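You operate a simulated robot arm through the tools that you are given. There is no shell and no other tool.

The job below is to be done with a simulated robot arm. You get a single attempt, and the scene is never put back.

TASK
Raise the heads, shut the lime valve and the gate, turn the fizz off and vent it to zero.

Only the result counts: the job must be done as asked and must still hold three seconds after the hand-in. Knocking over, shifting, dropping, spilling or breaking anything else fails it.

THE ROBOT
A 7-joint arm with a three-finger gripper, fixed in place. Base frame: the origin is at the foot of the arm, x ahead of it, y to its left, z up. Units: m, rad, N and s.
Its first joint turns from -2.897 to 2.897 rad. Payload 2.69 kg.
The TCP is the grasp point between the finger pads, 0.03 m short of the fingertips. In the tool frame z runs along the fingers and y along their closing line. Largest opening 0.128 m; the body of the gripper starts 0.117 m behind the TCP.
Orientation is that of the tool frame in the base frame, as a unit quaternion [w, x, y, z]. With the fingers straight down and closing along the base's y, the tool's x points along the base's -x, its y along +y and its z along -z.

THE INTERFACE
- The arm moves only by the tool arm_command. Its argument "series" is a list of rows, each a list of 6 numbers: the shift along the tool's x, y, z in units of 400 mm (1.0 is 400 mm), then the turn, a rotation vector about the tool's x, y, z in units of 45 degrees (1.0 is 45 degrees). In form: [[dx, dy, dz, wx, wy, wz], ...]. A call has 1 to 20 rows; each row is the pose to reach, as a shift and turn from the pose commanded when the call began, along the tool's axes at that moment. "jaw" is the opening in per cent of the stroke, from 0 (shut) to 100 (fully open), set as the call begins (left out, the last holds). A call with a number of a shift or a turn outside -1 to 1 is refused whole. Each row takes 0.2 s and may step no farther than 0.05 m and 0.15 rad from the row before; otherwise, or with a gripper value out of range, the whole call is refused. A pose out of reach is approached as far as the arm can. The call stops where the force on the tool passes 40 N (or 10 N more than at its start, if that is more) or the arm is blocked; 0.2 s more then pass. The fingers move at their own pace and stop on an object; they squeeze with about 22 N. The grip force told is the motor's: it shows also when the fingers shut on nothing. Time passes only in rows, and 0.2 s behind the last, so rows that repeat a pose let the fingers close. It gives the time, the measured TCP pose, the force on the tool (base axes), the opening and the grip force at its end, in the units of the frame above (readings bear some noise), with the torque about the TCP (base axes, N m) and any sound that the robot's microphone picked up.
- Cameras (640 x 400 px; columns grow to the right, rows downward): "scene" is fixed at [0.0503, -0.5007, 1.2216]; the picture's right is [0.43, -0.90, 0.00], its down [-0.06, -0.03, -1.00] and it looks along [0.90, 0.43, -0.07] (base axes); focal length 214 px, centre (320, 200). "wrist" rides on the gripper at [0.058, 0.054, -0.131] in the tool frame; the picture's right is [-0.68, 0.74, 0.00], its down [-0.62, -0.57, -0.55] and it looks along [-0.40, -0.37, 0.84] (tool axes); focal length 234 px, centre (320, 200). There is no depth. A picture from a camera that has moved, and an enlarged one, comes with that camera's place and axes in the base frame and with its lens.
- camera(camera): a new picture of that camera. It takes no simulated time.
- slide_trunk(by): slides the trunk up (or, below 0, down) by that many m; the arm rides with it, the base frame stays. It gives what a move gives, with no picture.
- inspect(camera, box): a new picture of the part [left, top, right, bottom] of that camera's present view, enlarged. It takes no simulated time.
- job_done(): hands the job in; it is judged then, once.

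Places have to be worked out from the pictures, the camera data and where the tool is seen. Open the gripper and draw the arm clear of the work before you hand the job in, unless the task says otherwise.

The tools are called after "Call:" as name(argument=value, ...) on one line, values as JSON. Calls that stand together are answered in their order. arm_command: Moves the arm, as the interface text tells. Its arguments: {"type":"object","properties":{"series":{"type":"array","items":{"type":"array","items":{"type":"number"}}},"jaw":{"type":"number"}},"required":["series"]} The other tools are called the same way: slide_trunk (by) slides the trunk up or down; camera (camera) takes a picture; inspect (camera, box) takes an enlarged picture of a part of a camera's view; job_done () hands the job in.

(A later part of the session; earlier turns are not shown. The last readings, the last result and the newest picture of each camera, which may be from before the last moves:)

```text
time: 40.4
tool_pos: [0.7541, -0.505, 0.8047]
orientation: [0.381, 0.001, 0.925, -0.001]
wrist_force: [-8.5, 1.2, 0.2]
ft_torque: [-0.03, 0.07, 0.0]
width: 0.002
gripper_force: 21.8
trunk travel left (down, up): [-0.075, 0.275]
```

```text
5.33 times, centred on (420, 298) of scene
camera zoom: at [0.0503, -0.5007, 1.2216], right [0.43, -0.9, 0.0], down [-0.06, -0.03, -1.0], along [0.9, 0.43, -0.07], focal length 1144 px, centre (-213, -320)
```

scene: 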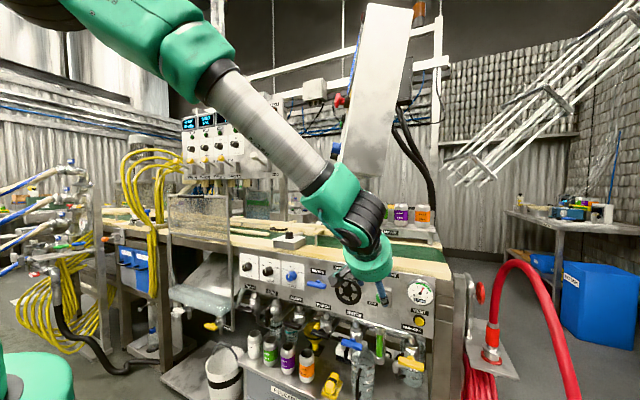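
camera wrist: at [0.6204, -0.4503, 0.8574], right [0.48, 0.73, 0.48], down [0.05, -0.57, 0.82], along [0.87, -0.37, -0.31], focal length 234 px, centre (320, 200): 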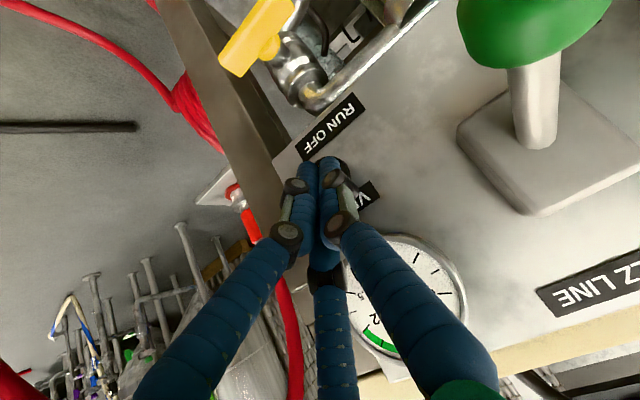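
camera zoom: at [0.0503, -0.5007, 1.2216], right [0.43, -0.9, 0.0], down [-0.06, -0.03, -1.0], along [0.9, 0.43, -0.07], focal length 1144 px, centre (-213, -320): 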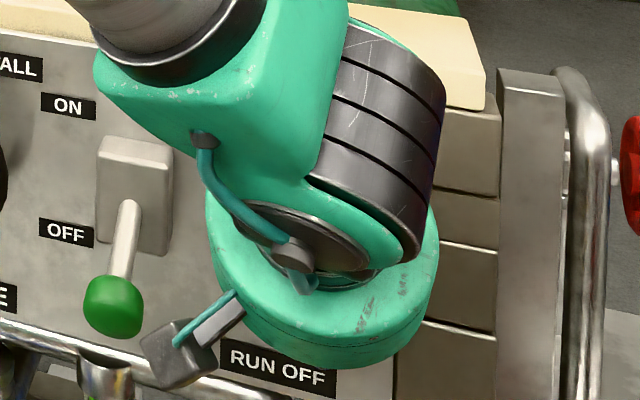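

Held about 6 s. I back straight off and read the gauge.

Call:
arm_command(series=[[0.05, 0, -0.05, 0, 0, 0], [0.1, 0.02, -0.13, 0, 0, 0], [0.1, 0.08, -0.22, 0, 0, 0], [0.1, 0.14, -0.31, 0, 0, 0], [0.1, 0.2, -0.4, 0, 0, 0]])

Call:
camera(camera="wrist")

Call:
inspect(camera="scene", box=[370, 260, 470, 335])

```text
time: 41.6
tool_pos: [0.6108, -0.4226, 0.8899]
orientation: [0.381, 0.002, 0.924, -0.001]
wrist_force: [0.2, -0.5, -0.7]
ft_torque: [0.07, 0.01, 0.03]
width: 0.0022
gripper_force: 22.7
trunk travel left (down, up): [-0.075, 0.275]
```

```text
taken
camera wrist: at [0.4777, -0.3692, 0.9427], right [0.48, 0.73, 0.48], down [0.05, -0.57, 0.82], along [0.87, -0.37, -0.31], focal length 234 px, centre (320, 200)
```

wrist: 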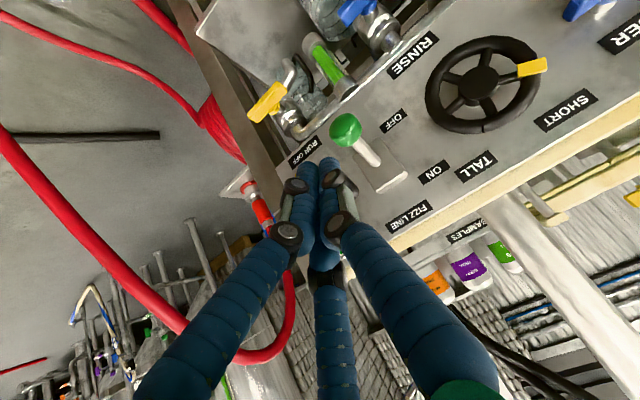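

```text
5.33 times, centred on (420, 298) of scene
camera zoom: at [0.0503, -0.5007, 1.2216], right [0.43, -0.9, 0.0], down [-0.06, -0.03, -1.0], along [0.9, 0.43, -0.07], focal length 1144 px, centre (-213, -320)
```

zoom: 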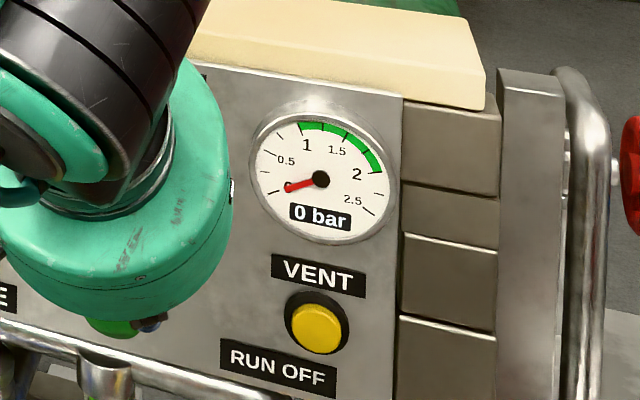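

Gauge reads 0 bar. Next the lime valve: I retreat and move left to view it from the front.

Call:
arm_command(series=[[0.05, 0, -0.1, 0, 0, 0], [0.1, 0.02, -0.2, 0, 0, 0], [0.14, 0.06, -0.3, 0, 0, 0], [0.177, 0.12, -0.389, 0, 0, 0], [0.177, 0.24, -0.389, 0, 0, 0], [0.177, 0.36, -0.389, 0, 0, 0], [0.177, 0.48, -0.389, 0, 0, 0], [0.177, 0.6, -0.389, 0, 0, 0], [0.177, 0.72, -0.389, 0, 0, 0], [0.177, 0.84, -0.389, 0, 0, 0], [0.177, 0.95, -0.389, 0, 0, 0]], jaw=80)

Call:
camera(camera="wrist")

Call:
camera(camera="scene")

```text
time: 42.7
tool_pos: [0.502, -0.3046, 0.9292]
orientation: [0.372, -0.061, 0.926, 0.04]
wrist_force: [0.8, -0.5, -1.8]
ft_torque: [0.1, 0.0, 0.12]
width: 0.1024
gripper_force: 0.0
trunk travel left (down, up): [-0.075, 0.275]
stopped in row 5: the arm was blocked; the commanded pose is now the measured one
```

```text
taken
camera wrist: at [0.3624, -0.2709, 0.9859], right [0.38, 0.78, 0.49], down [0.15, -0.57, 0.81], along [0.91, -0.23, -0.33], focal length 234 px, centre (320, 200)
```

wrist: 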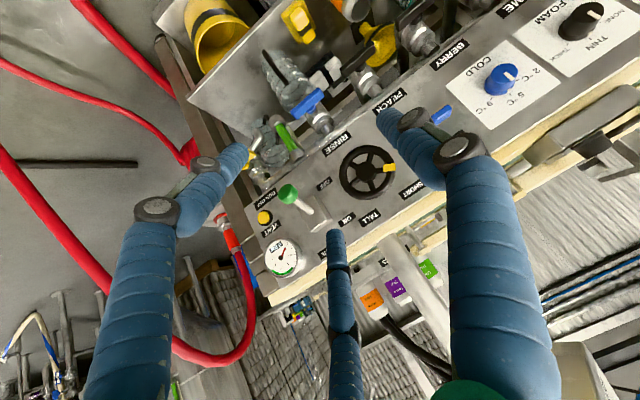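

```text
taken
```

scene: 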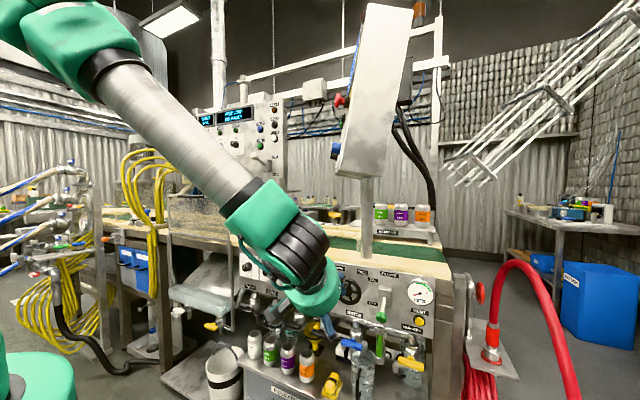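

Another joint limit at short range; I rise, ease the pitch to 30° and go left to view the lime valve.

Call:
arm_command(series=[[-0.1, 0.02, 0, 0.04, 0.08, 0.035], [-0.18, 0.08, 0, 0.07, 0.15, 0.06], [-0.24, 0.15, 0.005, 0.1, 0.22, 0.09], [-0.28, 0.24, 0.005, 0.135, 0.297, 0.12], [-0.3075, 0.34, 0.009, 0.135, 0.297, 0.12], [-0.3075, 0.45, 0.009, 0.135, 0.297, 0.12], [-0.3075, 0.56, 0.009, 0.135, 0.297, 0.12], [-0.3075, 0.66, 0.009, 0.135, 0.297, 0.12], [-0.3075, 0.7425, 0.009, 0.135, 0.297, 0.12]])

Call:
slide_trunk(by=-0.075)

Call:
camera(camera="wrist")

Call:
inspect(camera="scene", box=[220, 290, 330, 359])

```text
time: 44.7
tool_pos: [0.5485, 0.0022, 1.0218]
orientation: [0.262, -0.001, 0.965, 0.0]
wrist_force: [0.0, -0.2, -0.2]
ft_torque: [-0.02, -0.03, 0.04]
width: 0.1023
gripper_force: 0.1
trunk travel left (down, up): [-0.075, 0.275]
```

```text
time: 45.8
tool_pos: [0.5475, 0.0022, 0.9476]
orientation: [0.263, -0.001, 0.965, 0.0]
wrist_force: [0.4, 0.2, 0.6]
ft_torque: [0.03, -0.01, -0.02]
width: 0.1024
gripper_force: 0.1
trunk travel left (down, up): [0.0, 0.35]
```

```text
taken
camera wrist: at [0.4314, 0.0552, 1.0309], right [0.58, 0.74, 0.34], down [0.26, -0.57, 0.78], along [0.77, -0.37, -0.52], focal length 234 px, centre (320, 200)
```

wrist: 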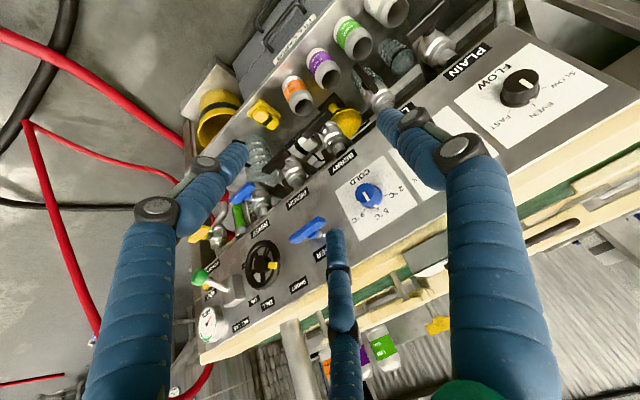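

```text
5.80 times, centred on (275, 324) of scene
camera zoom: at [0.0503, -0.5007, 1.2216], right [0.43, -0.9, 0.0], down [-0.06, -0.03, -1.0], along [0.9, 0.43, -0.07], focal length 1243 px, centre (581, -522)
```

zoom: 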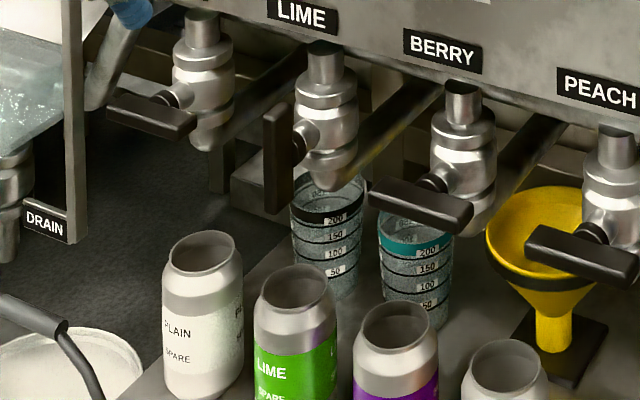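

Call:
inspect(camera="wrist", box=[270, 20, 490, 190])

Call:
inspect(camera="wrist", box=[340, 40, 430, 120])

```text
2.35 times, centred on (380, 105) of wrist
camera zoom: at [0.4314, 0.0552, 1.0309], right [0.58, 0.74, 0.34], down [0.26, -0.57, 0.78], along [0.77, -0.37, -0.52], focal length 551 px, centre (179, 424)
```

zoom: 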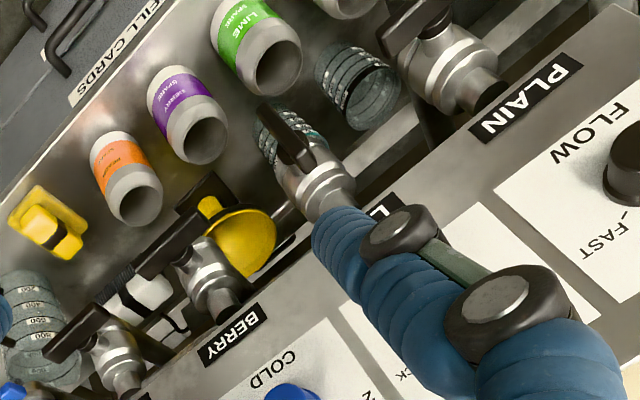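

```text
5.00 times, centred on (385, 80) of wrist
camera zoom: at [0.4314, 0.0552, 1.0309], right [0.58, 0.74, 0.34], down [0.26, -0.57, 0.78], along [0.77, -0.37, -0.52], focal length 1171 px, centre (-5, 800)
```

zoom: 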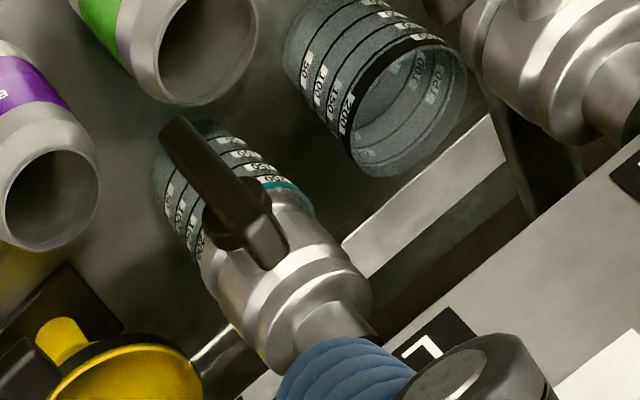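

The lime bar is vertical (open) at about x=0.754, y=0.087, z 0.61–0.69, while its shut neighbours are level. I'll push its top end sideways with shut fingers; first I go to a standoff in front of it.

Call:
arm_command(series=[[0.002, 0.077, 0.07, 0, -0.05, 0], [0.004, 0.154, 0.139, 0, -0.1, 0], [0.006, 0.231, 0.208, 0, -0.16, 0], [0.008, 0.3075, 0.277, 0, -0.222, 0], [-0.025, 0.3075, 0.37, 0, -0.222, 0], [-0.059, 0.3075, 0.46, 0, -0.222, 0]], jaw=0)

Call:
camera(camera="wrist")

Call:
inspect(camera="scene", box=[220, 270, 340, 360])

```text
time: 47.2
tool_pos: [0.661, 0.1237, 0.8019]
orientation: [0.345, -0.001, 0.938, 0.001]
wrist_force: [-0.2, -0.2, -0.4]
ft_torque: [0.02, 0.02, 0.02]
width: 0.0022
gripper_force: 22.3
trunk travel left (down, up): [0.0, 0.35]
```

```text
taken
camera wrist: at [0.5315, 0.177, 0.8631], right [0.51, 0.74, 0.44], down [0.11, -0.57, 0.82], along [0.85, -0.37, -0.38], focal length 234 px, centre (320, 200)
```

wrist: 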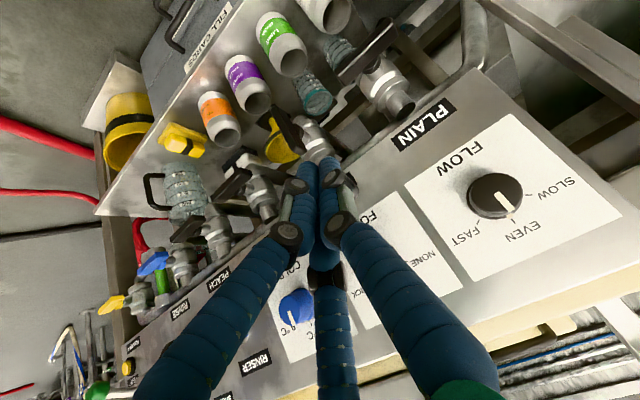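

```text
4.44 times, centred on (280, 315) of scene
camera zoom: at [0.0503, -0.5007, 1.2216], right [0.43, -0.9, 0.0], down [-0.06, -0.03, -1.0], along [0.9, 0.43, -0.07], focal length 953 px, centre (498, -311)
```

zoom: 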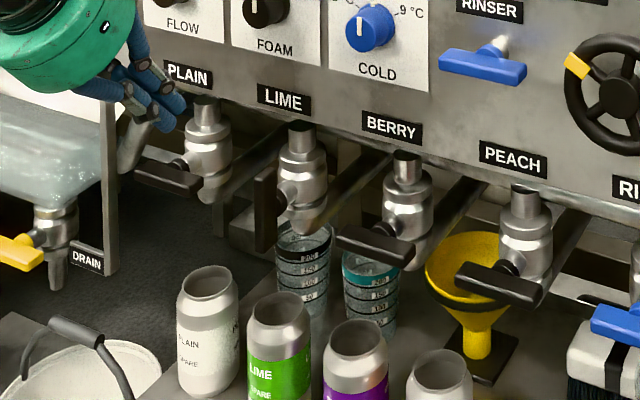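

I zoom in to refine the lime handle's place from here.

Call:
inspect(camera="wrist", box=[250, 80, 370, 180])

```text
4.00 times, centred on (310, 130) of wrist
camera zoom: at [0.5315, 0.177, 0.8631], right [0.51, 0.74, 0.44], down [0.11, -0.57, 0.82], along [0.85, -0.37, -0.38], focal length 937 px, centre (360, 480)
```

zoom: 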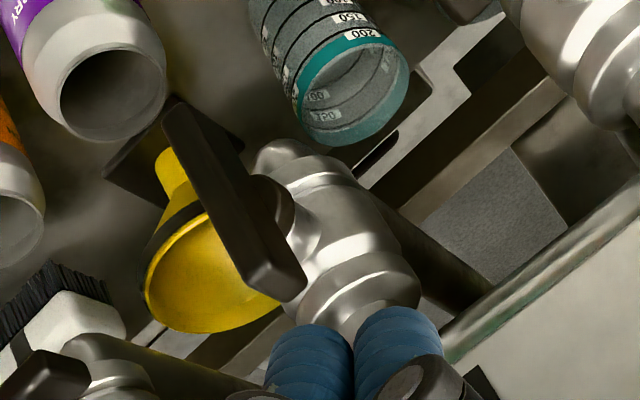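

The bar's centre is confirmed at (0.754, 0.087, 0.655). I bring the shut fingers in beside its upper end, on the +y side.

Call:
arm_command(series=[[0.002, 0.003, 0.09, 0, 0, 0], [0.004, 0.003, 0.18, 0, 0, 0], [0.006, 0.003, 0.27, 0, 0, 0], [0.008, 0.003, 0.361, 0, 0, 0]])

Call:
camera(camera="wrist")

Call:
inspect(camera="scene", box=[220, 270, 340, 360])

```text
time: 48.2
tool_pos: [0.7516, 0.1254, 0.6883]
orientation: [0.346, -0.001, 0.938, 0.0]
wrist_force: [-0.1, 1.0, 1.6]
ft_torque: [0.01, 0.04, 0.01]
width: 0.0022
gripper_force: 22.5
trunk travel left (down, up): [0.0, 0.35]
```

```text
taken
camera wrist: at [0.6216, 0.1796, 0.7508], right [0.51, 0.74, 0.44], down [0.12, -0.57, 0.82], along [0.85, -0.37, -0.38], focal length 234 px, centre (320, 200)
```

wrist: 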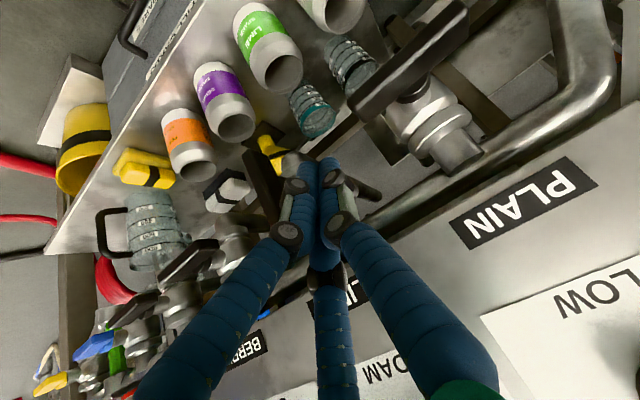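

```text
4.44 times, centred on (280, 315) of scene
camera zoom: at [0.0503, -0.5007, 1.2216], right [0.43, -0.9, 0.0], down [-0.06, -0.03, -1.0], along [0.9, 0.43, -0.07], focal length 953 px, centre (498, -311)
```

zoom: 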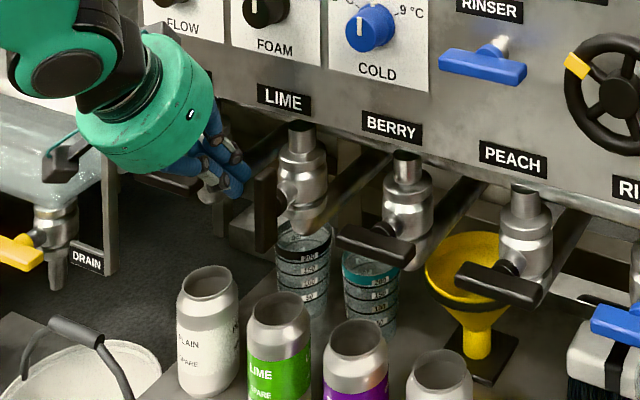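

Fingers are beside the bar. I push gently toward −y, watching force.

Call:
arm_command(series=[[0.001, -0.025, 0.001, 0, 0, 0], [0, -0.045, 0, 0, 0, 0], [-0.0016, -0.0635, -0.002, 0, 0, 0], [-0.004, -0.08, -0.004, 0, 0, 0]])

Call:
inspect(camera="scene", box=[220, 270, 340, 360])

Call:
inspect(camera="wrist", box=[220, 80, 400, 230])

```text
time: 49.2
tool_pos: [0.754, 0.0947, 0.6916]
orientation: [0.345, -0.001, 0.939, 0.0]
wrist_force: [-1.3, 4.5, 6.3]
ft_torque: [0.09, 0.01, 0.06]
width: 0.0021
gripper_force: 22.3
trunk travel left (down, up): [0.0, 0.35]
```

```text
4.44 times, centred on (280, 315) of scene
camera zoom: at [0.0503, -0.5007, 1.2216], right [0.43, -0.9, 0.0], down [-0.06, -0.03, -1.0], along [0.9, 0.43, -0.07], focal length 953 px, centre (498, -311)
```

zoom: 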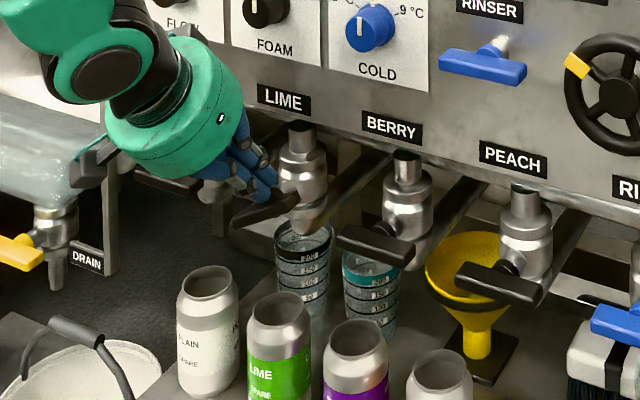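

```text
2.67 times, centred on (310, 155) of wrist
camera zoom: at [0.6235, 0.1478, 0.7534], right [0.51, 0.74, 0.44], down [0.11, -0.57, 0.82], along [0.85, -0.37, -0.37], focal length 624 px, centre (347, 320)
```

zoom: 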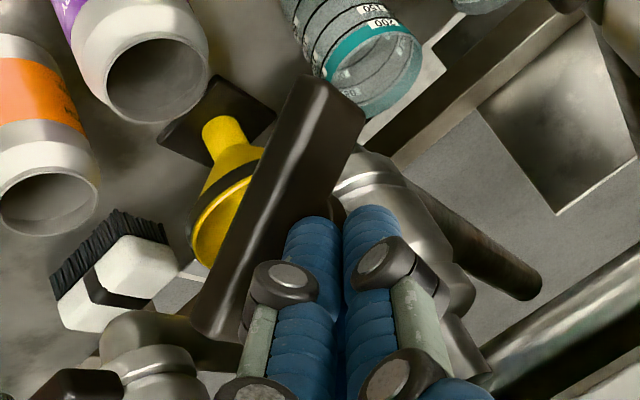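

It turns easily toward −y. I continue over and down until the bar is level and stops.

Call:
arm_command(series=[[0, -0.03, 0, 0, 0, 0], [0.005, -0.055, 0.006, 0, 0, 0], [0.016, -0.075, 0.019, 0, 0, 0], [0.0275, -0.085, 0.032, 0, 0, 0], [0.037, -0.09, 0.044, 0, 0, 0]])

Call:
inspect(camera="scene", box=[220, 270, 340, 360])

Call:
inspect(camera="wrist", box=[220, 80, 400, 230])

```text
time: 49.9
tool_pos: [0.7567, 0.0715, 0.6927]
orientation: [0.349, -0.002, 0.937, 0.001]
wrist_force: [-1.2, -2.0, 8.7]
ft_torque: [-0.08, -0.01, -0.01]
width: 0.0019
gripper_force: 21.9
trunk travel left (down, up): [0.0, 0.35]
stopped in row 3: the force on the tool passed its limit at 61 N (the readings are from after the stop); the commanded pose is now the measured one
```

```text
4.44 times, centred on (280, 315) of scene
camera zoom: at [0.0503, -0.5007, 1.2216], right [0.43, -0.9, 0.0], down [-0.06, -0.03, -1.0], along [0.9, 0.43, -0.07], focal length 953 px, centre (498, -311)
```

zoom: 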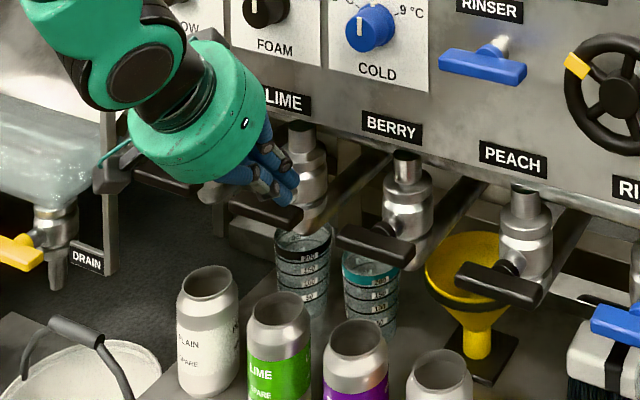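

```text
2.67 times, centred on (310, 155) of wrist
camera zoom: at [0.6272, 0.1247, 0.7526], right [0.51, 0.74, 0.44], down [0.11, -0.57, 0.82], along [0.85, -0.37, -0.37], focal length 624 px, centre (347, 320)
```

zoom: 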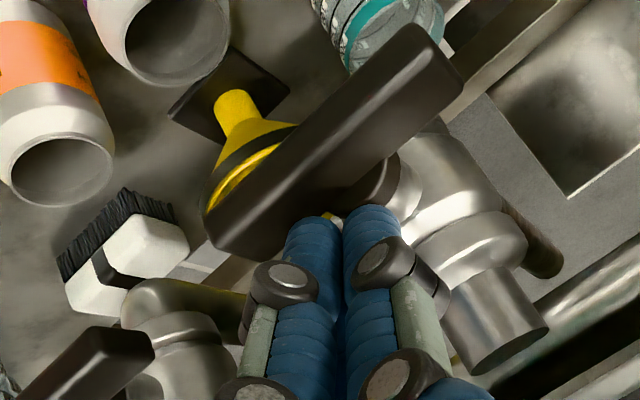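

The lime bar is level against its stop, parallel to its neighbours. I back off along the tool axis and check.

Call:
arm_command(series=[[-0.02, 0, -0.03, 0, 0, 0], [-0.02, 0, -0.12, 0, 0, 0], [-0.02, 0, -0.22, 0, 0, 0], [-0.02, 0, -0.32, 0, 0, 0], [-0.02, 0, -0.4, 0, 0, 0]])

Call:
inspect(camera="scene", box=[220, 270, 340, 360])

Call:
camera(camera="wrist")

```text
time: 51.1
tool_pos: [0.6579, 0.0737, 0.8165]
orientation: [0.348, 0.0, 0.938, 0.0]
wrist_force: [-0.5, -0.8, -0.9]
ft_torque: [-0.02, 0.01, -0.04]
width: 0.0022
gripper_force: 21.7
trunk travel left (down, up): [0.0, 0.35]
```

```text
4.44 times, centred on (280, 315) of scene
camera zoom: at [0.0503, -0.5007, 1.2216], right [0.43, -0.9, 0.0], down [-0.06, -0.03, -1.0], along [0.9, 0.43, -0.07], focal length 953 px, centre (498, -311)
```

zoom: 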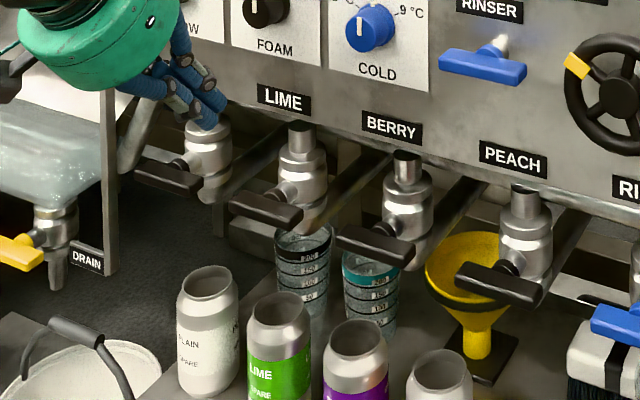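

```text
taken
camera wrist: at [0.5278, 0.1262, 0.8774], right [0.51, 0.74, 0.44], down [0.11, -0.57, 0.82], along [0.85, -0.37, -0.37], focal length 234 px, centre (320, 200)
```

wrist: 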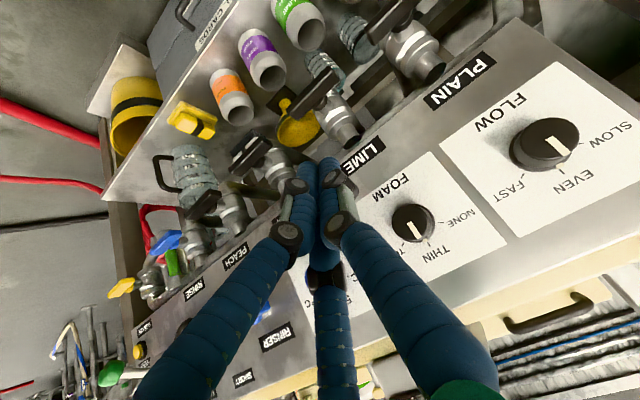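

Lime is shut. Now the gate: I take a close, low look at the handled rail and the T-post section from the front.

Call:
arm_command(series=[[-0.057, 0.032, -0.079, 0, 0, 0], [-0.114, 0.063, -0.158, 0, 0, 0], [-0.171, 0.095, -0.237, 0, 0, 0], [-0.228, 0.127, -0.317, 0, 0, 0], [-0.285, 0.158, -0.396, 0, 0, 0], [-0.3425, 0.19, -0.475, 0, 0, 0], [-0.423, 0.19, -0.414, 0, 0, 0], [-0.504, 0.19, -0.352, 0, 0, 0], [-0.585, 0.19, -0.291, 0, 0, 0], [-0.666, 0.19, -0.23, 0, 0, 0]], jaw=100)

Call:
camera(camera="wrist")

Call:
inspect(camera="wrist", box=[220, 100, 420, 250])

```text
time: 53.3
tool_pos: [0.7989, 0.1467, 1.0577]
orientation: [0.348, -0.001, 0.937, 0.001]
wrist_force: [-0.4, 0.1, 0.7]
ft_torque: [0.02, -0.07, 0.06]
width: 0.1275
gripper_force: 0.0
trunk travel left (down, up): [0.0, 0.35]
```

```text
taken
camera wrist: at [0.6691, 0.1991, 1.1196], right [0.51, 0.74, 0.44], down [0.11, -0.57, 0.82], along [0.85, -0.37, -0.37], focal length 234 px, centre (320, 200)
```

wrist: 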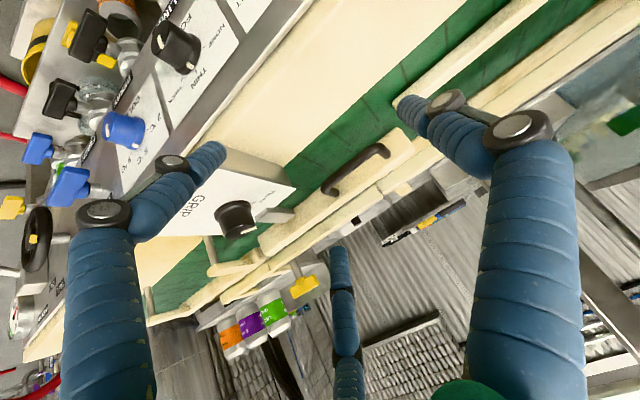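

```text
2.67 times, centred on (320, 175) of wrist
camera zoom: at [0.6691, 0.1991, 1.1196], right [0.51, 0.74, 0.44], down [0.11, -0.57, 0.82], along [0.85, -0.37, -0.37], focal length 624 px, centre (320, 267)
```

zoom: 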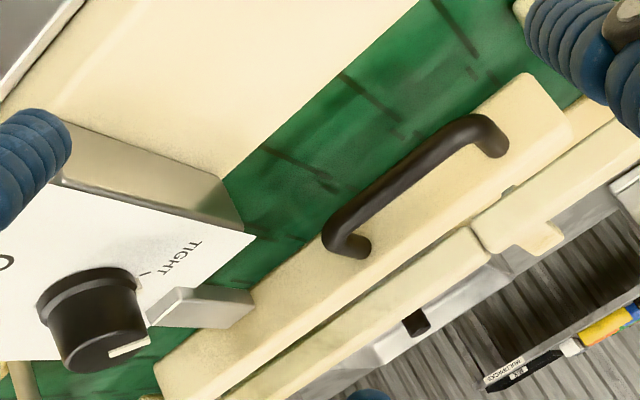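

I enlarge the two ends of the T-post rail section from this angle to judge whether it is exactly in line.

Call:
inspect(camera="wrist", box=[340, 140, 420, 200])

Call:
inspect(camera="wrist", box=[190, 235, 340, 345])

Call:
inspect(camera="scene", box=[255, 200, 355, 250])

```text
6.67 times, centred on (380, 170) of wrist
camera zoom: at [0.6691, 0.1991, 1.1196], right [0.51, 0.74, 0.44], down [0.11, -0.57, 0.82], along [0.85, -0.37, -0.37], focal length 1561 px, centre (-80, 400)
```

zoom: 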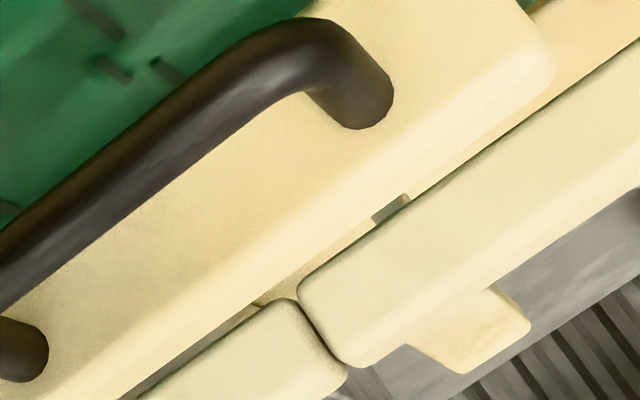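

```text
3.64 times, centred on (265, 290) of wrist
camera zoom: at [0.6691, 0.1991, 1.1196], right [0.51, 0.74, 0.44], down [0.11, -0.57, 0.82], along [0.85, -0.37, -0.37], focal length 852 px, centre (520, -127)
```

zoom: 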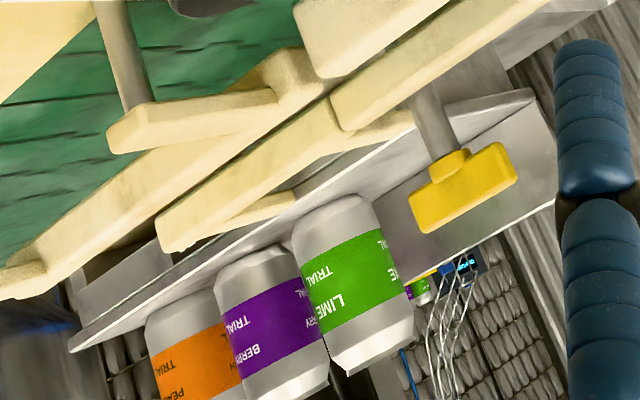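

```text
6.40 times, centred on (305, 225) of scene
camera zoom: at [0.0503, -0.5007, 1.2216], right [0.43, -0.9, 0.0], down [-0.06, -0.03, -1.0], along [0.9, 0.43, -0.07], focal length 1373 px, centre (416, 40)
```

zoom: 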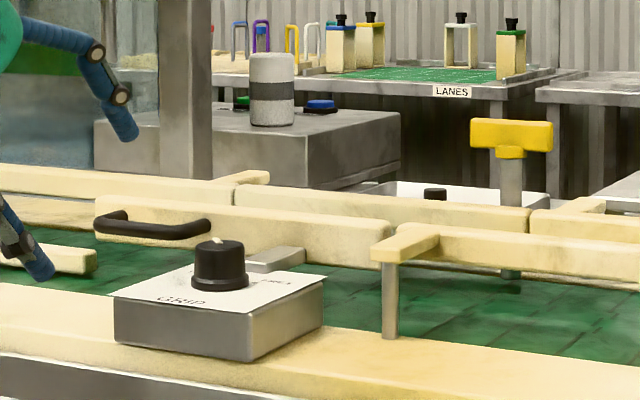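

I now check the perspex guard's position and fittings closely.

Call:
inspect(camera="scene", box=[205, 225, 255, 275])

Call:
inspect(camera="scene", box=[150, 185, 240, 260])

Call:
inspect(camera="scene", box=[150, 225, 200, 275])

Call:
inspect(camera="scene", box=[150, 180, 250, 350])

```text
8.00 times, centred on (230, 250) of scene
camera zoom: at [0.0503, -0.5007, 1.2216], right [0.43, -0.9, 0.0], down [-0.06, -0.03, -1.0], along [0.9, 0.43, -0.07], focal length 1716 px, centre (1040, -200)
```

zoom: 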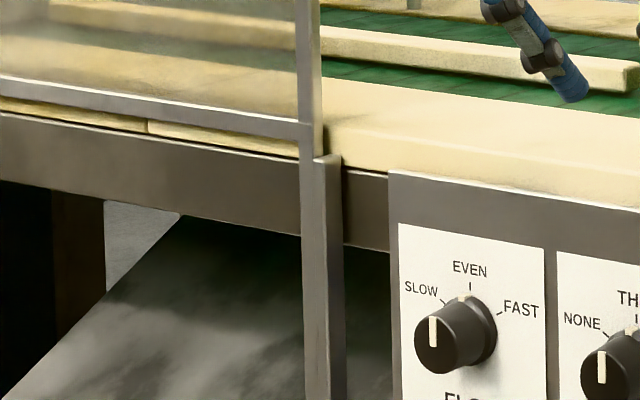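

```text
5.33 times, centred on (195, 222) of scene
camera zoom: at [0.0503, -0.5007, 1.2216], right [0.43, -0.9, 0.0], down [-0.06, -0.03, -1.0], along [0.9, 0.43, -0.07], focal length 1144 px, centre (987, 80)
```

zoom: 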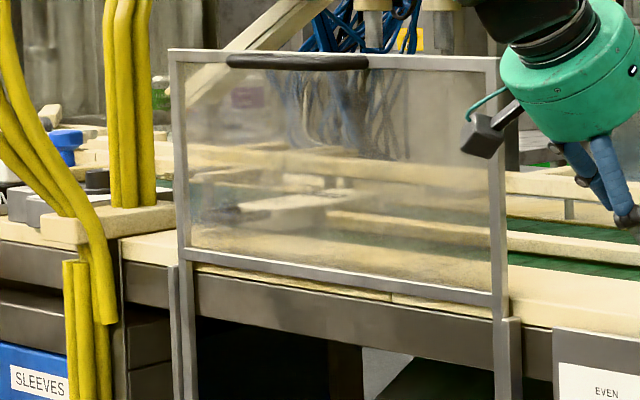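

```text
8.00 times, centred on (175, 250) of scene
camera zoom: at [0.0503, -0.5007, 1.2216], right [0.43, -0.9, 0.0], down [-0.06, -0.03, -1.0], along [0.9, 0.43, -0.07], focal length 1716 px, centre (1480, -200)
```

zoom: 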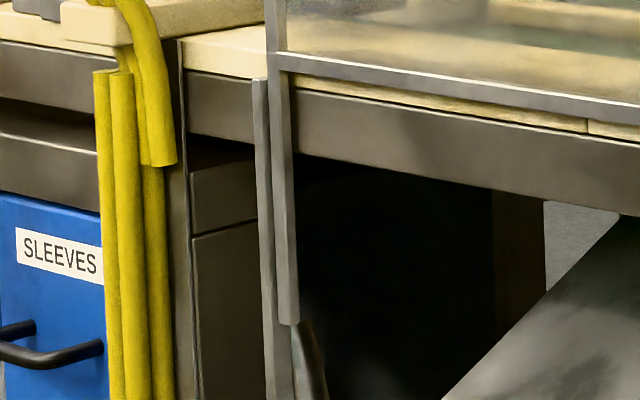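

```text
2.35 times, centred on (200, 265) of scene
camera zoom: at [0.0503, -0.5007, 1.2216], right [0.43, -0.9, 0.0], down [-0.06, -0.03, -1.0], along [0.9, 0.43, -0.07], focal length 505 px, centre (602, 47)
```

zoom: 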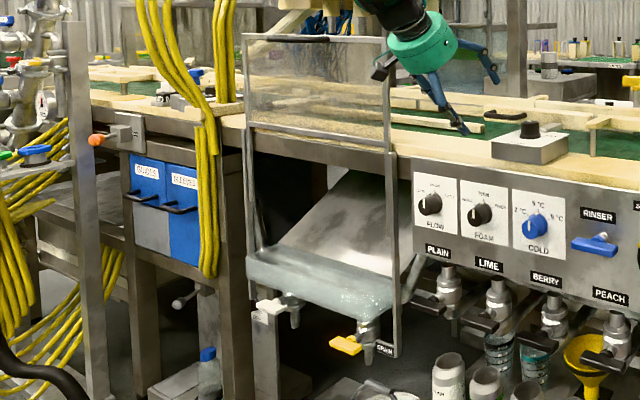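

The guard slides in posts and is fully up, covering the heads, so it is already shut; the remaining gate candidate is the rail section on the yellow-T post. I go in low between the control box and the head panel to look at and gently probe it.

Call:
arm_command(series=[[-0.03, -0.05, -0.034, 0, 0, 0], [-0.06, -0.16, -0.068, 0, -0.08, 0], [-0.09, -0.28, -0.1, 0, -0.17, 0], [-0.119, -0.39, -0.135, 0, -0.26, 0], [-0.119, -0.5, -0.135, 0, -0.35, 0], [-0.119, -0.6175, -0.135, 0, -0.43, 0], [-0.2, -0.64, -0.06, 0, -0.43, 0], [-0.275, -0.665, 0.02, 0, -0.43, 0], [-0.349, -0.6875, 0.096, 0, -0.43, 0]], jaw=0)

Call:
camera(camera="wrist")

Call:
camera(camera="scene")

```text
refused: row 3 steps farther than a row can; nothing moved
```

```text
taken
camera wrist: at [0.6691, 0.1991, 1.1196], right [0.51, 0.74, 0.44], down [0.11, -0.57, 0.82], along [0.85, -0.37, -0.37], focal length 234 px, centre (320, 200)
```

wrist: 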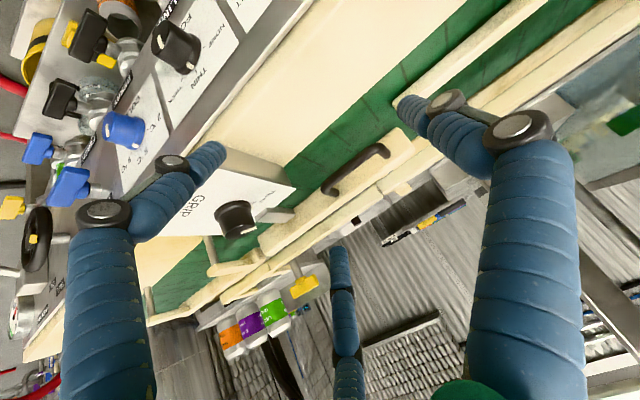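

```text
taken
```

scene: 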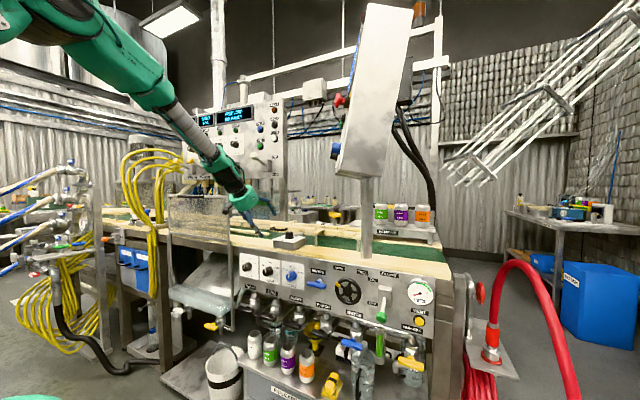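

I resend with finer steps.

Call:
arm_command(series=[[-0.03, -0.03, -0.034, 0, 0, 0], [-0.06, -0.12, -0.068, 0, -0.08, 0], [-0.09, -0.21, -0.1, 0, -0.16, 0], [-0.119, -0.3, -0.135, 0, -0.24, 0], [-0.119, -0.41, -0.135, 0, -0.33, 0], [-0.119, -0.52, -0.135, 0, -0.43, 0], [-0.119, -0.6175, -0.135, 0, -0.43, 0], [-0.2, -0.64, -0.06, 0, -0.43, 0], [-0.275, -0.665, 0.02, 0, -0.43, 0], [-0.349, -0.6875, 0.096, 0, -0.43, 0]], jaw=0)

Call:
camera(camera="wrist")

Call:
camera(camera="scene")

```text
time: 55.5
tool_pos: [0.9304, -0.1285, 1.1207]
orientation: [0.501, 0.0, 0.865, 0.0]
wrist_force: [-0.5, -0.3, -0.5]
ft_torque: [-0.05, 0.01, 0.03]
width: 0.0023
gripper_force: 21.8
trunk travel left (down, up): [0.0, 0.35]
```

```text
taken
camera wrist: at [0.7872, -0.0754, 1.1345], right [0.33, 0.74, 0.59], down [-0.17, -0.57, 0.81], along [0.93, -0.37, -0.07], focal length 234 px, centre (320, 200)
```

wrist: 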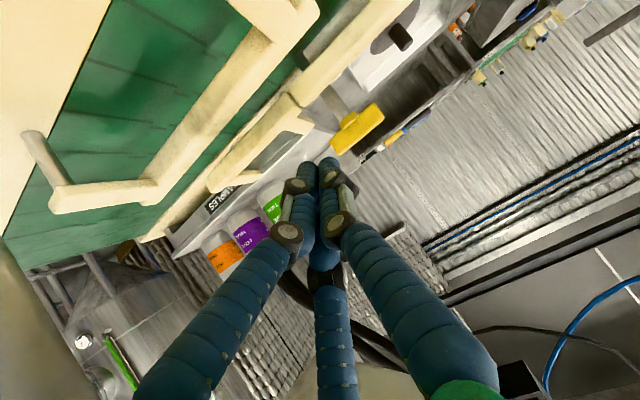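

```text
taken
```

scene: 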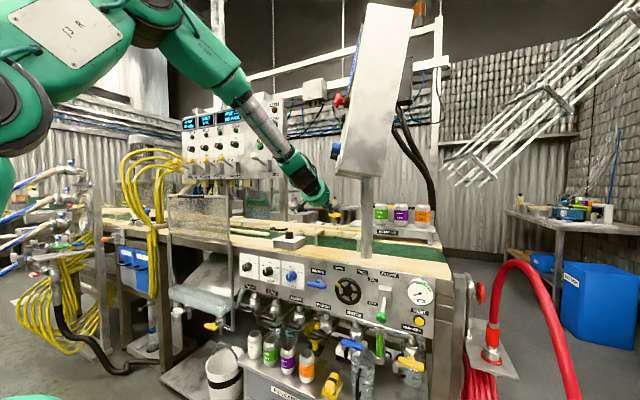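

The T is at about (1.08, −0.10, 1.07). I zoom in on it and the joint.

Call:
inspect(camera="wrist", box=[260, 60, 420, 170])

Call:
inspect(camera="scene", box=[280, 150, 370, 250])

```text
3.64 times, centred on (340, 115) of wrist
camera zoom: at [0.7872, -0.0754, 1.1345], right [0.33, 0.74, 0.59], down [-0.17, -0.57, 0.81], along [0.93, -0.37, -0.07], focal length 852 px, centre (247, 509)
```

zoom: 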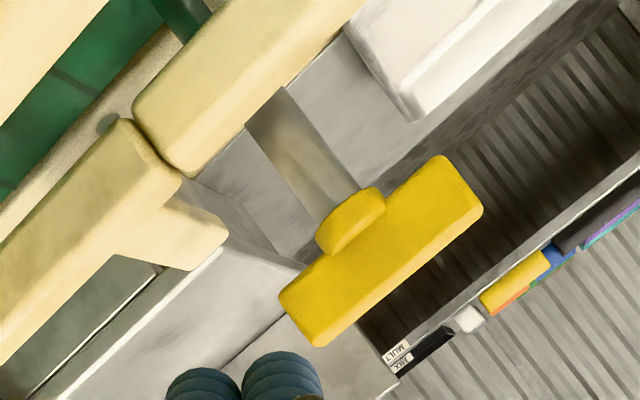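

```text
4.00 times, centred on (325, 200) of scene
camera zoom: at [0.0503, -0.5007, 1.2216], right [0.43, -0.9, 0.0], down [-0.06, -0.03, -1.0], along [0.9, 0.43, -0.07], focal length 858 px, centre (300, 200)
```

zoom: 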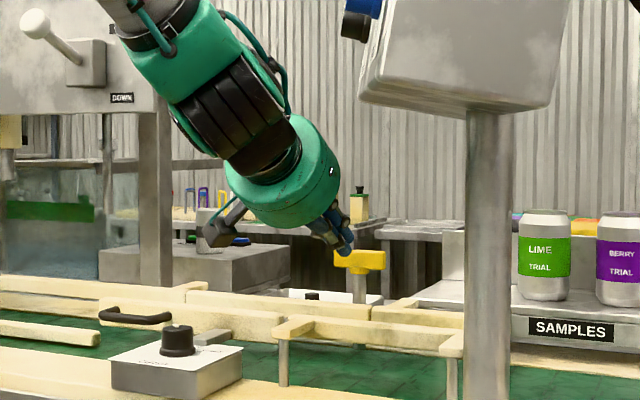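

I move the shut fingertips up to the near face of the T's −y end, then probe with tiny steps toward +x (which would swing the rail inward, across the lane).

Call:
arm_command(series=[[-0.012, -0.016, 0.08, 0, 0, 0], [-0.025, -0.016, 0.16, 0, 0, 0], [-0.042, -0.016, 0.25, 0, 0, 0]])

Call:
camera(camera="wrist")

Call:
inspect(camera="scene", box=[280, 180, 370, 250])

```text
time: 56.3
tool_pos: [1.0254, -0.1337, 1.0867]
orientation: [0.501, -0.002, 0.866, 0.001]
wrist_force: [-0.1, 0.2, 0.3]
ft_torque: [-0.01, -0.02, -0.01]
width: 0.0021
gripper_force: 21.6
trunk travel left (down, up): [0.0, 0.35]
```

```text
taken
camera wrist: at [0.8814, -0.0807, 1.1021], right [0.34, 0.74, 0.59], down [-0.17, -0.57, 0.81], along [0.93, -0.37, -0.07], focal length 234 px, centre (320, 200)
```

wrist: 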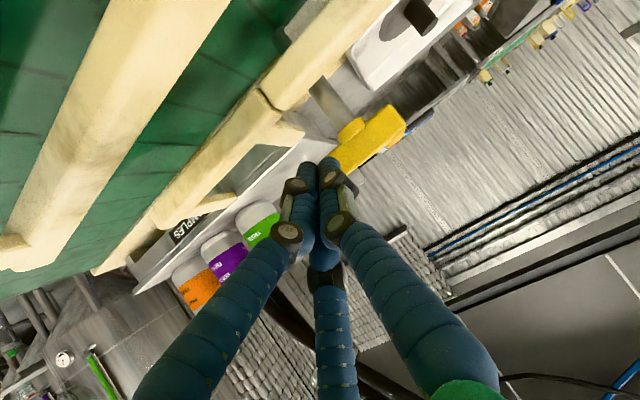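

```text
5.71 times, centred on (325, 215) of scene
camera zoom: at [0.0503, -0.5007, 1.2216], right [0.43, -0.9, 0.0], down [-0.06, -0.03, -1.0], along [0.9, 0.43, -0.07], focal length 1226 px, centre (291, 114)
```

zoom: 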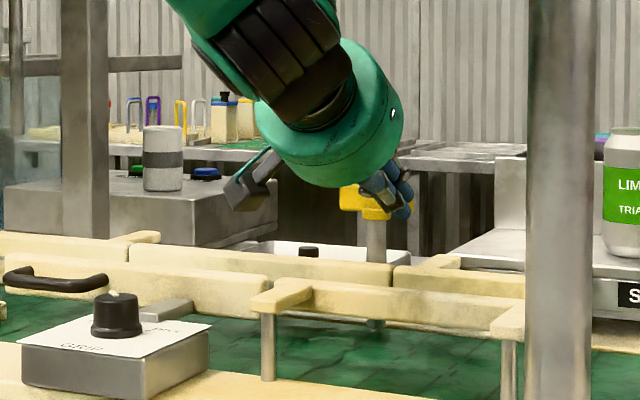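

The tips are at the T's near face, right end. I probe +x in 5 mm steps.

Call:
arm_command(series=[[-0.006, 0, 0.011, 0, 0, 0], [-0.0125, 0, 0.0217, 0, 0, 0], [-0.019, 0, 0.0325, 0, 0, 0]])

Call:
inspect(camera="wrist", box=[240, 60, 440, 200])

```text
time: 57.1
tool_pos: [1.0407, -0.1331, 1.0866]
orientation: [0.501, -0.001, 0.865, 0.001]
wrist_force: [-0.2, 0.4, 0.5]
ft_torque: [0.02, 0.0, 0.01]
width: 0.0024
gripper_force: 21.8
trunk travel left (down, up): [0.0, 0.35]
```

```text
2.86 times, centred on (340, 130) of wrist
camera zoom: at [0.8979, -0.0805, 1.1016], right [0.34, 0.74, 0.59], down [-0.17, -0.57, 0.81], along [0.93, -0.37, -0.07], focal length 669 px, centre (263, 400)
```

zoom: 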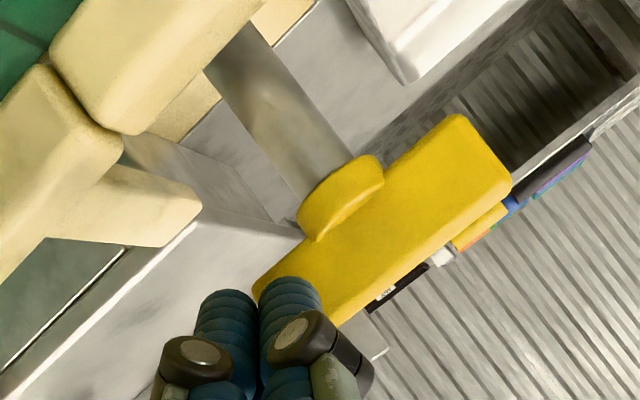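

No contact yet; I continue in small steps.

Call:
arm_command(series=[[-0.005, 0, 0.0087, 0, 0, 0], [-0.01, 0, 0.0173, 0, 0, 0], [-0.015, 0, 0.026, 0, 0, 0], [-0.02, 0, 0.0346, 0, 0, 0]])

Call:
inspect(camera="wrist", box=[240, 60, 440, 200])

Call:
inspect(camera="scene", box=[270, 190, 360, 250])

```text
time: 58.1
tool_pos: [1.0571, -0.1335, 1.0877]
orientation: [0.501, 0.0, 0.865, 0.0]
wrist_force: [0.2, 0.4, -0.4]
ft_torque: [0.0, 0.0, 0.01]
width: 0.0024
gripper_force: 21.9
trunk travel left (down, up): [0.0, 0.35]
```

```text
2.86 times, centred on (340, 130) of wrist
camera zoom: at [0.9146, -0.0803, 1.1025], right [0.33, 0.74, 0.59], down [-0.17, -0.57, 0.81], along [0.93, -0.37, -0.07], focal length 669 px, centre (263, 400)
```

zoom: 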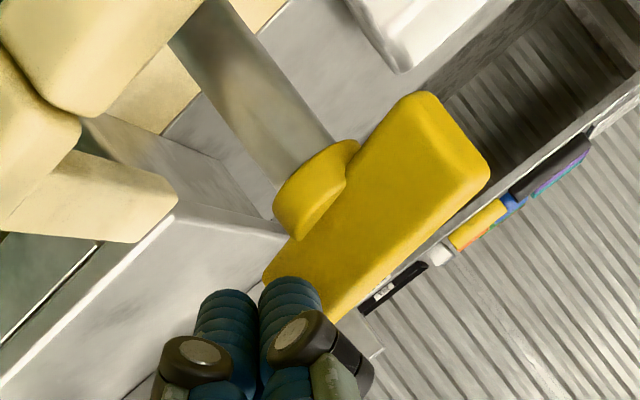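

```text
6.67 times, centred on (315, 220) of scene
camera zoom: at [0.0503, -0.5007, 1.2216], right [0.43, -0.9, 0.0], down [-0.06, -0.03, -1.0], along [0.9, 0.43, -0.07], focal length 1430 px, centre (353, 67)
```

zoom: 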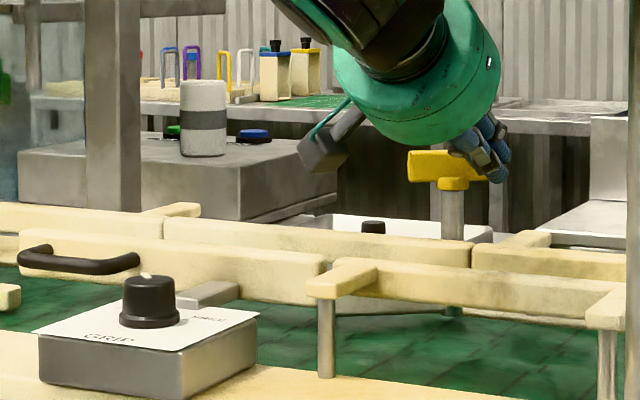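

The T turned about 30° with almost no force, while the rail section stayed put. I look at what moved with it.

Call:
camera(camera="wrist")

Call:
inspect(camera="wrist", box=[160, 0, 440, 190])

Call:
inspect(camera="scene", box=[310, 205, 360, 245])

Call:
inspect(camera="scene", box=[255, 200, 355, 250])

```text
taken
camera wrist: at [0.9146, -0.0803, 1.1025], right [0.33, 0.74, 0.59], down [-0.17, -0.57, 0.81], along [0.93, -0.37, -0.07], focal length 234 px, centre (320, 200)
```

wrist: 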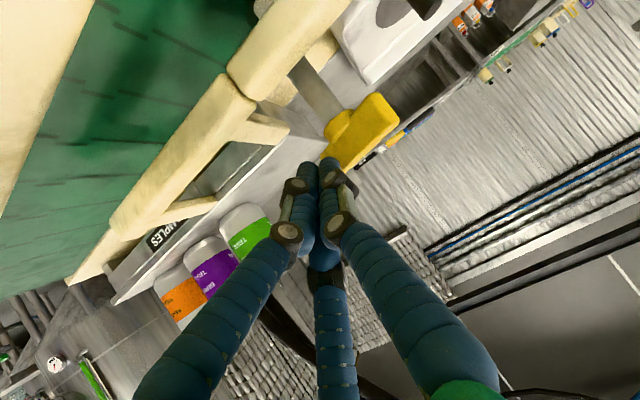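

```text
2.11 times, centred on (300, 95) of wrist
camera zoom: at [0.9146, -0.0803, 1.1025], right [0.33, 0.74, 0.59], down [-0.17, -0.57, 0.81], along [0.93, -0.37, -0.07], focal length 493 px, centre (362, 421)
```

zoom: 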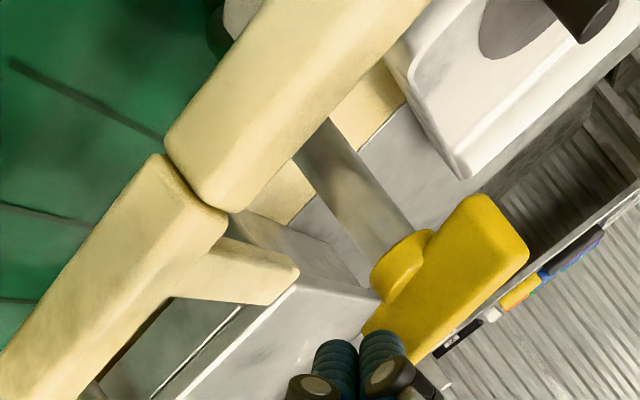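

```text
10.00 times, centred on (335, 225) of scene
camera zoom: at [0.0503, -0.5007, 1.2216], right [0.43, -0.9, 0.0], down [-0.06, -0.03, -1.0], along [0.9, 0.43, -0.07], focal length 2145 px, centre (170, -50)
```

zoom: 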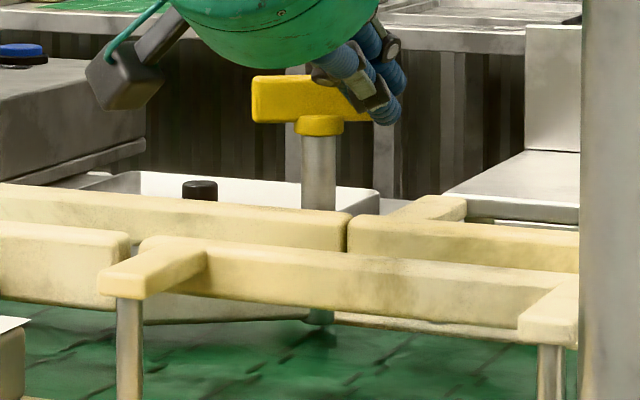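

```text
6.40 times, centred on (305, 225) of scene
camera zoom: at [0.0503, -0.5007, 1.2216], right [0.43, -0.9, 0.0], down [-0.06, -0.03, -1.0], along [0.9, 0.43, -0.07], focal length 1373 px, centre (416, 40)
```

zoom: 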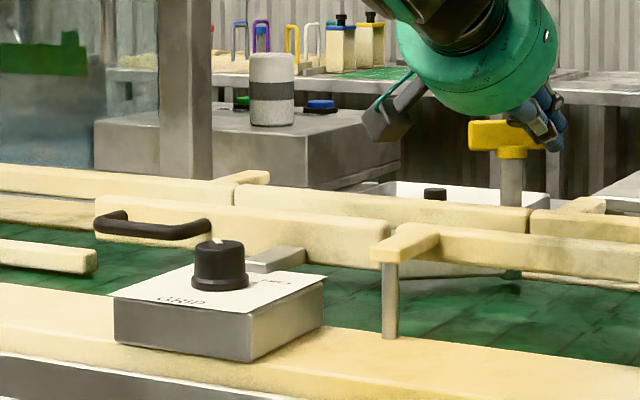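

The scene view shows the T hasn't actually turned; its near face must be at about x≈1.09. I continue with small steps.

Call:
arm_command(series=[[-0.005, 0, 0.0087, 0, 0, 0], [-0.01, 0, 0.0173, 0, 0, 0], [-0.015, 0, 0.026, 0, 0, 0]])

Call:
inspect(camera="wrist", box=[160, 0, 440, 190])

Call:
inspect(camera="scene", box=[310, 205, 360, 245])

```text
time: 58.9
tool_pos: [1.0707, -0.1345, 1.0873]
orientation: [0.501, -0.001, 0.865, 0.001]
wrist_force: [-0.6, 0.2, 0.2]
ft_torque: [-0.02, 0.02, 0.01]
width: 0.0026
gripper_force: 22.0
trunk travel left (down, up): [0.0, 0.35]
```

```text
2.11 times, centred on (300, 95) of wrist
camera zoom: at [0.9269, -0.0803, 1.1019], right [0.34, 0.74, 0.59], down [-0.17, -0.57, 0.81], along [0.93, -0.37, -0.07], focal length 493 px, centre (362, 421)
```

zoom: 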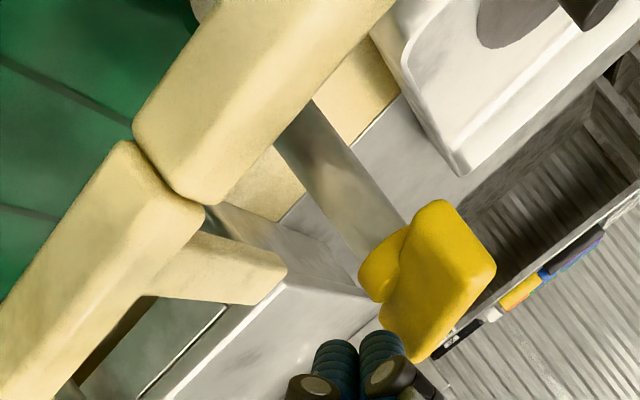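

```text
10.00 times, centred on (335, 225) of scene
camera zoom: at [0.0503, -0.5007, 1.2216], right [0.43, -0.9, 0.0], down [-0.06, -0.03, -1.0], along [0.9, 0.43, -0.07], focal length 2145 px, centre (170, -50)
```

zoom: 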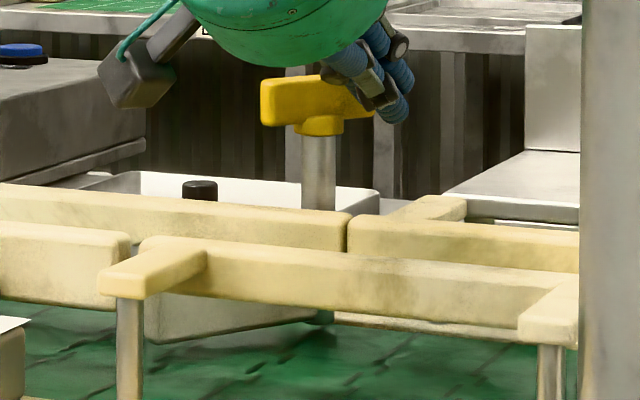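

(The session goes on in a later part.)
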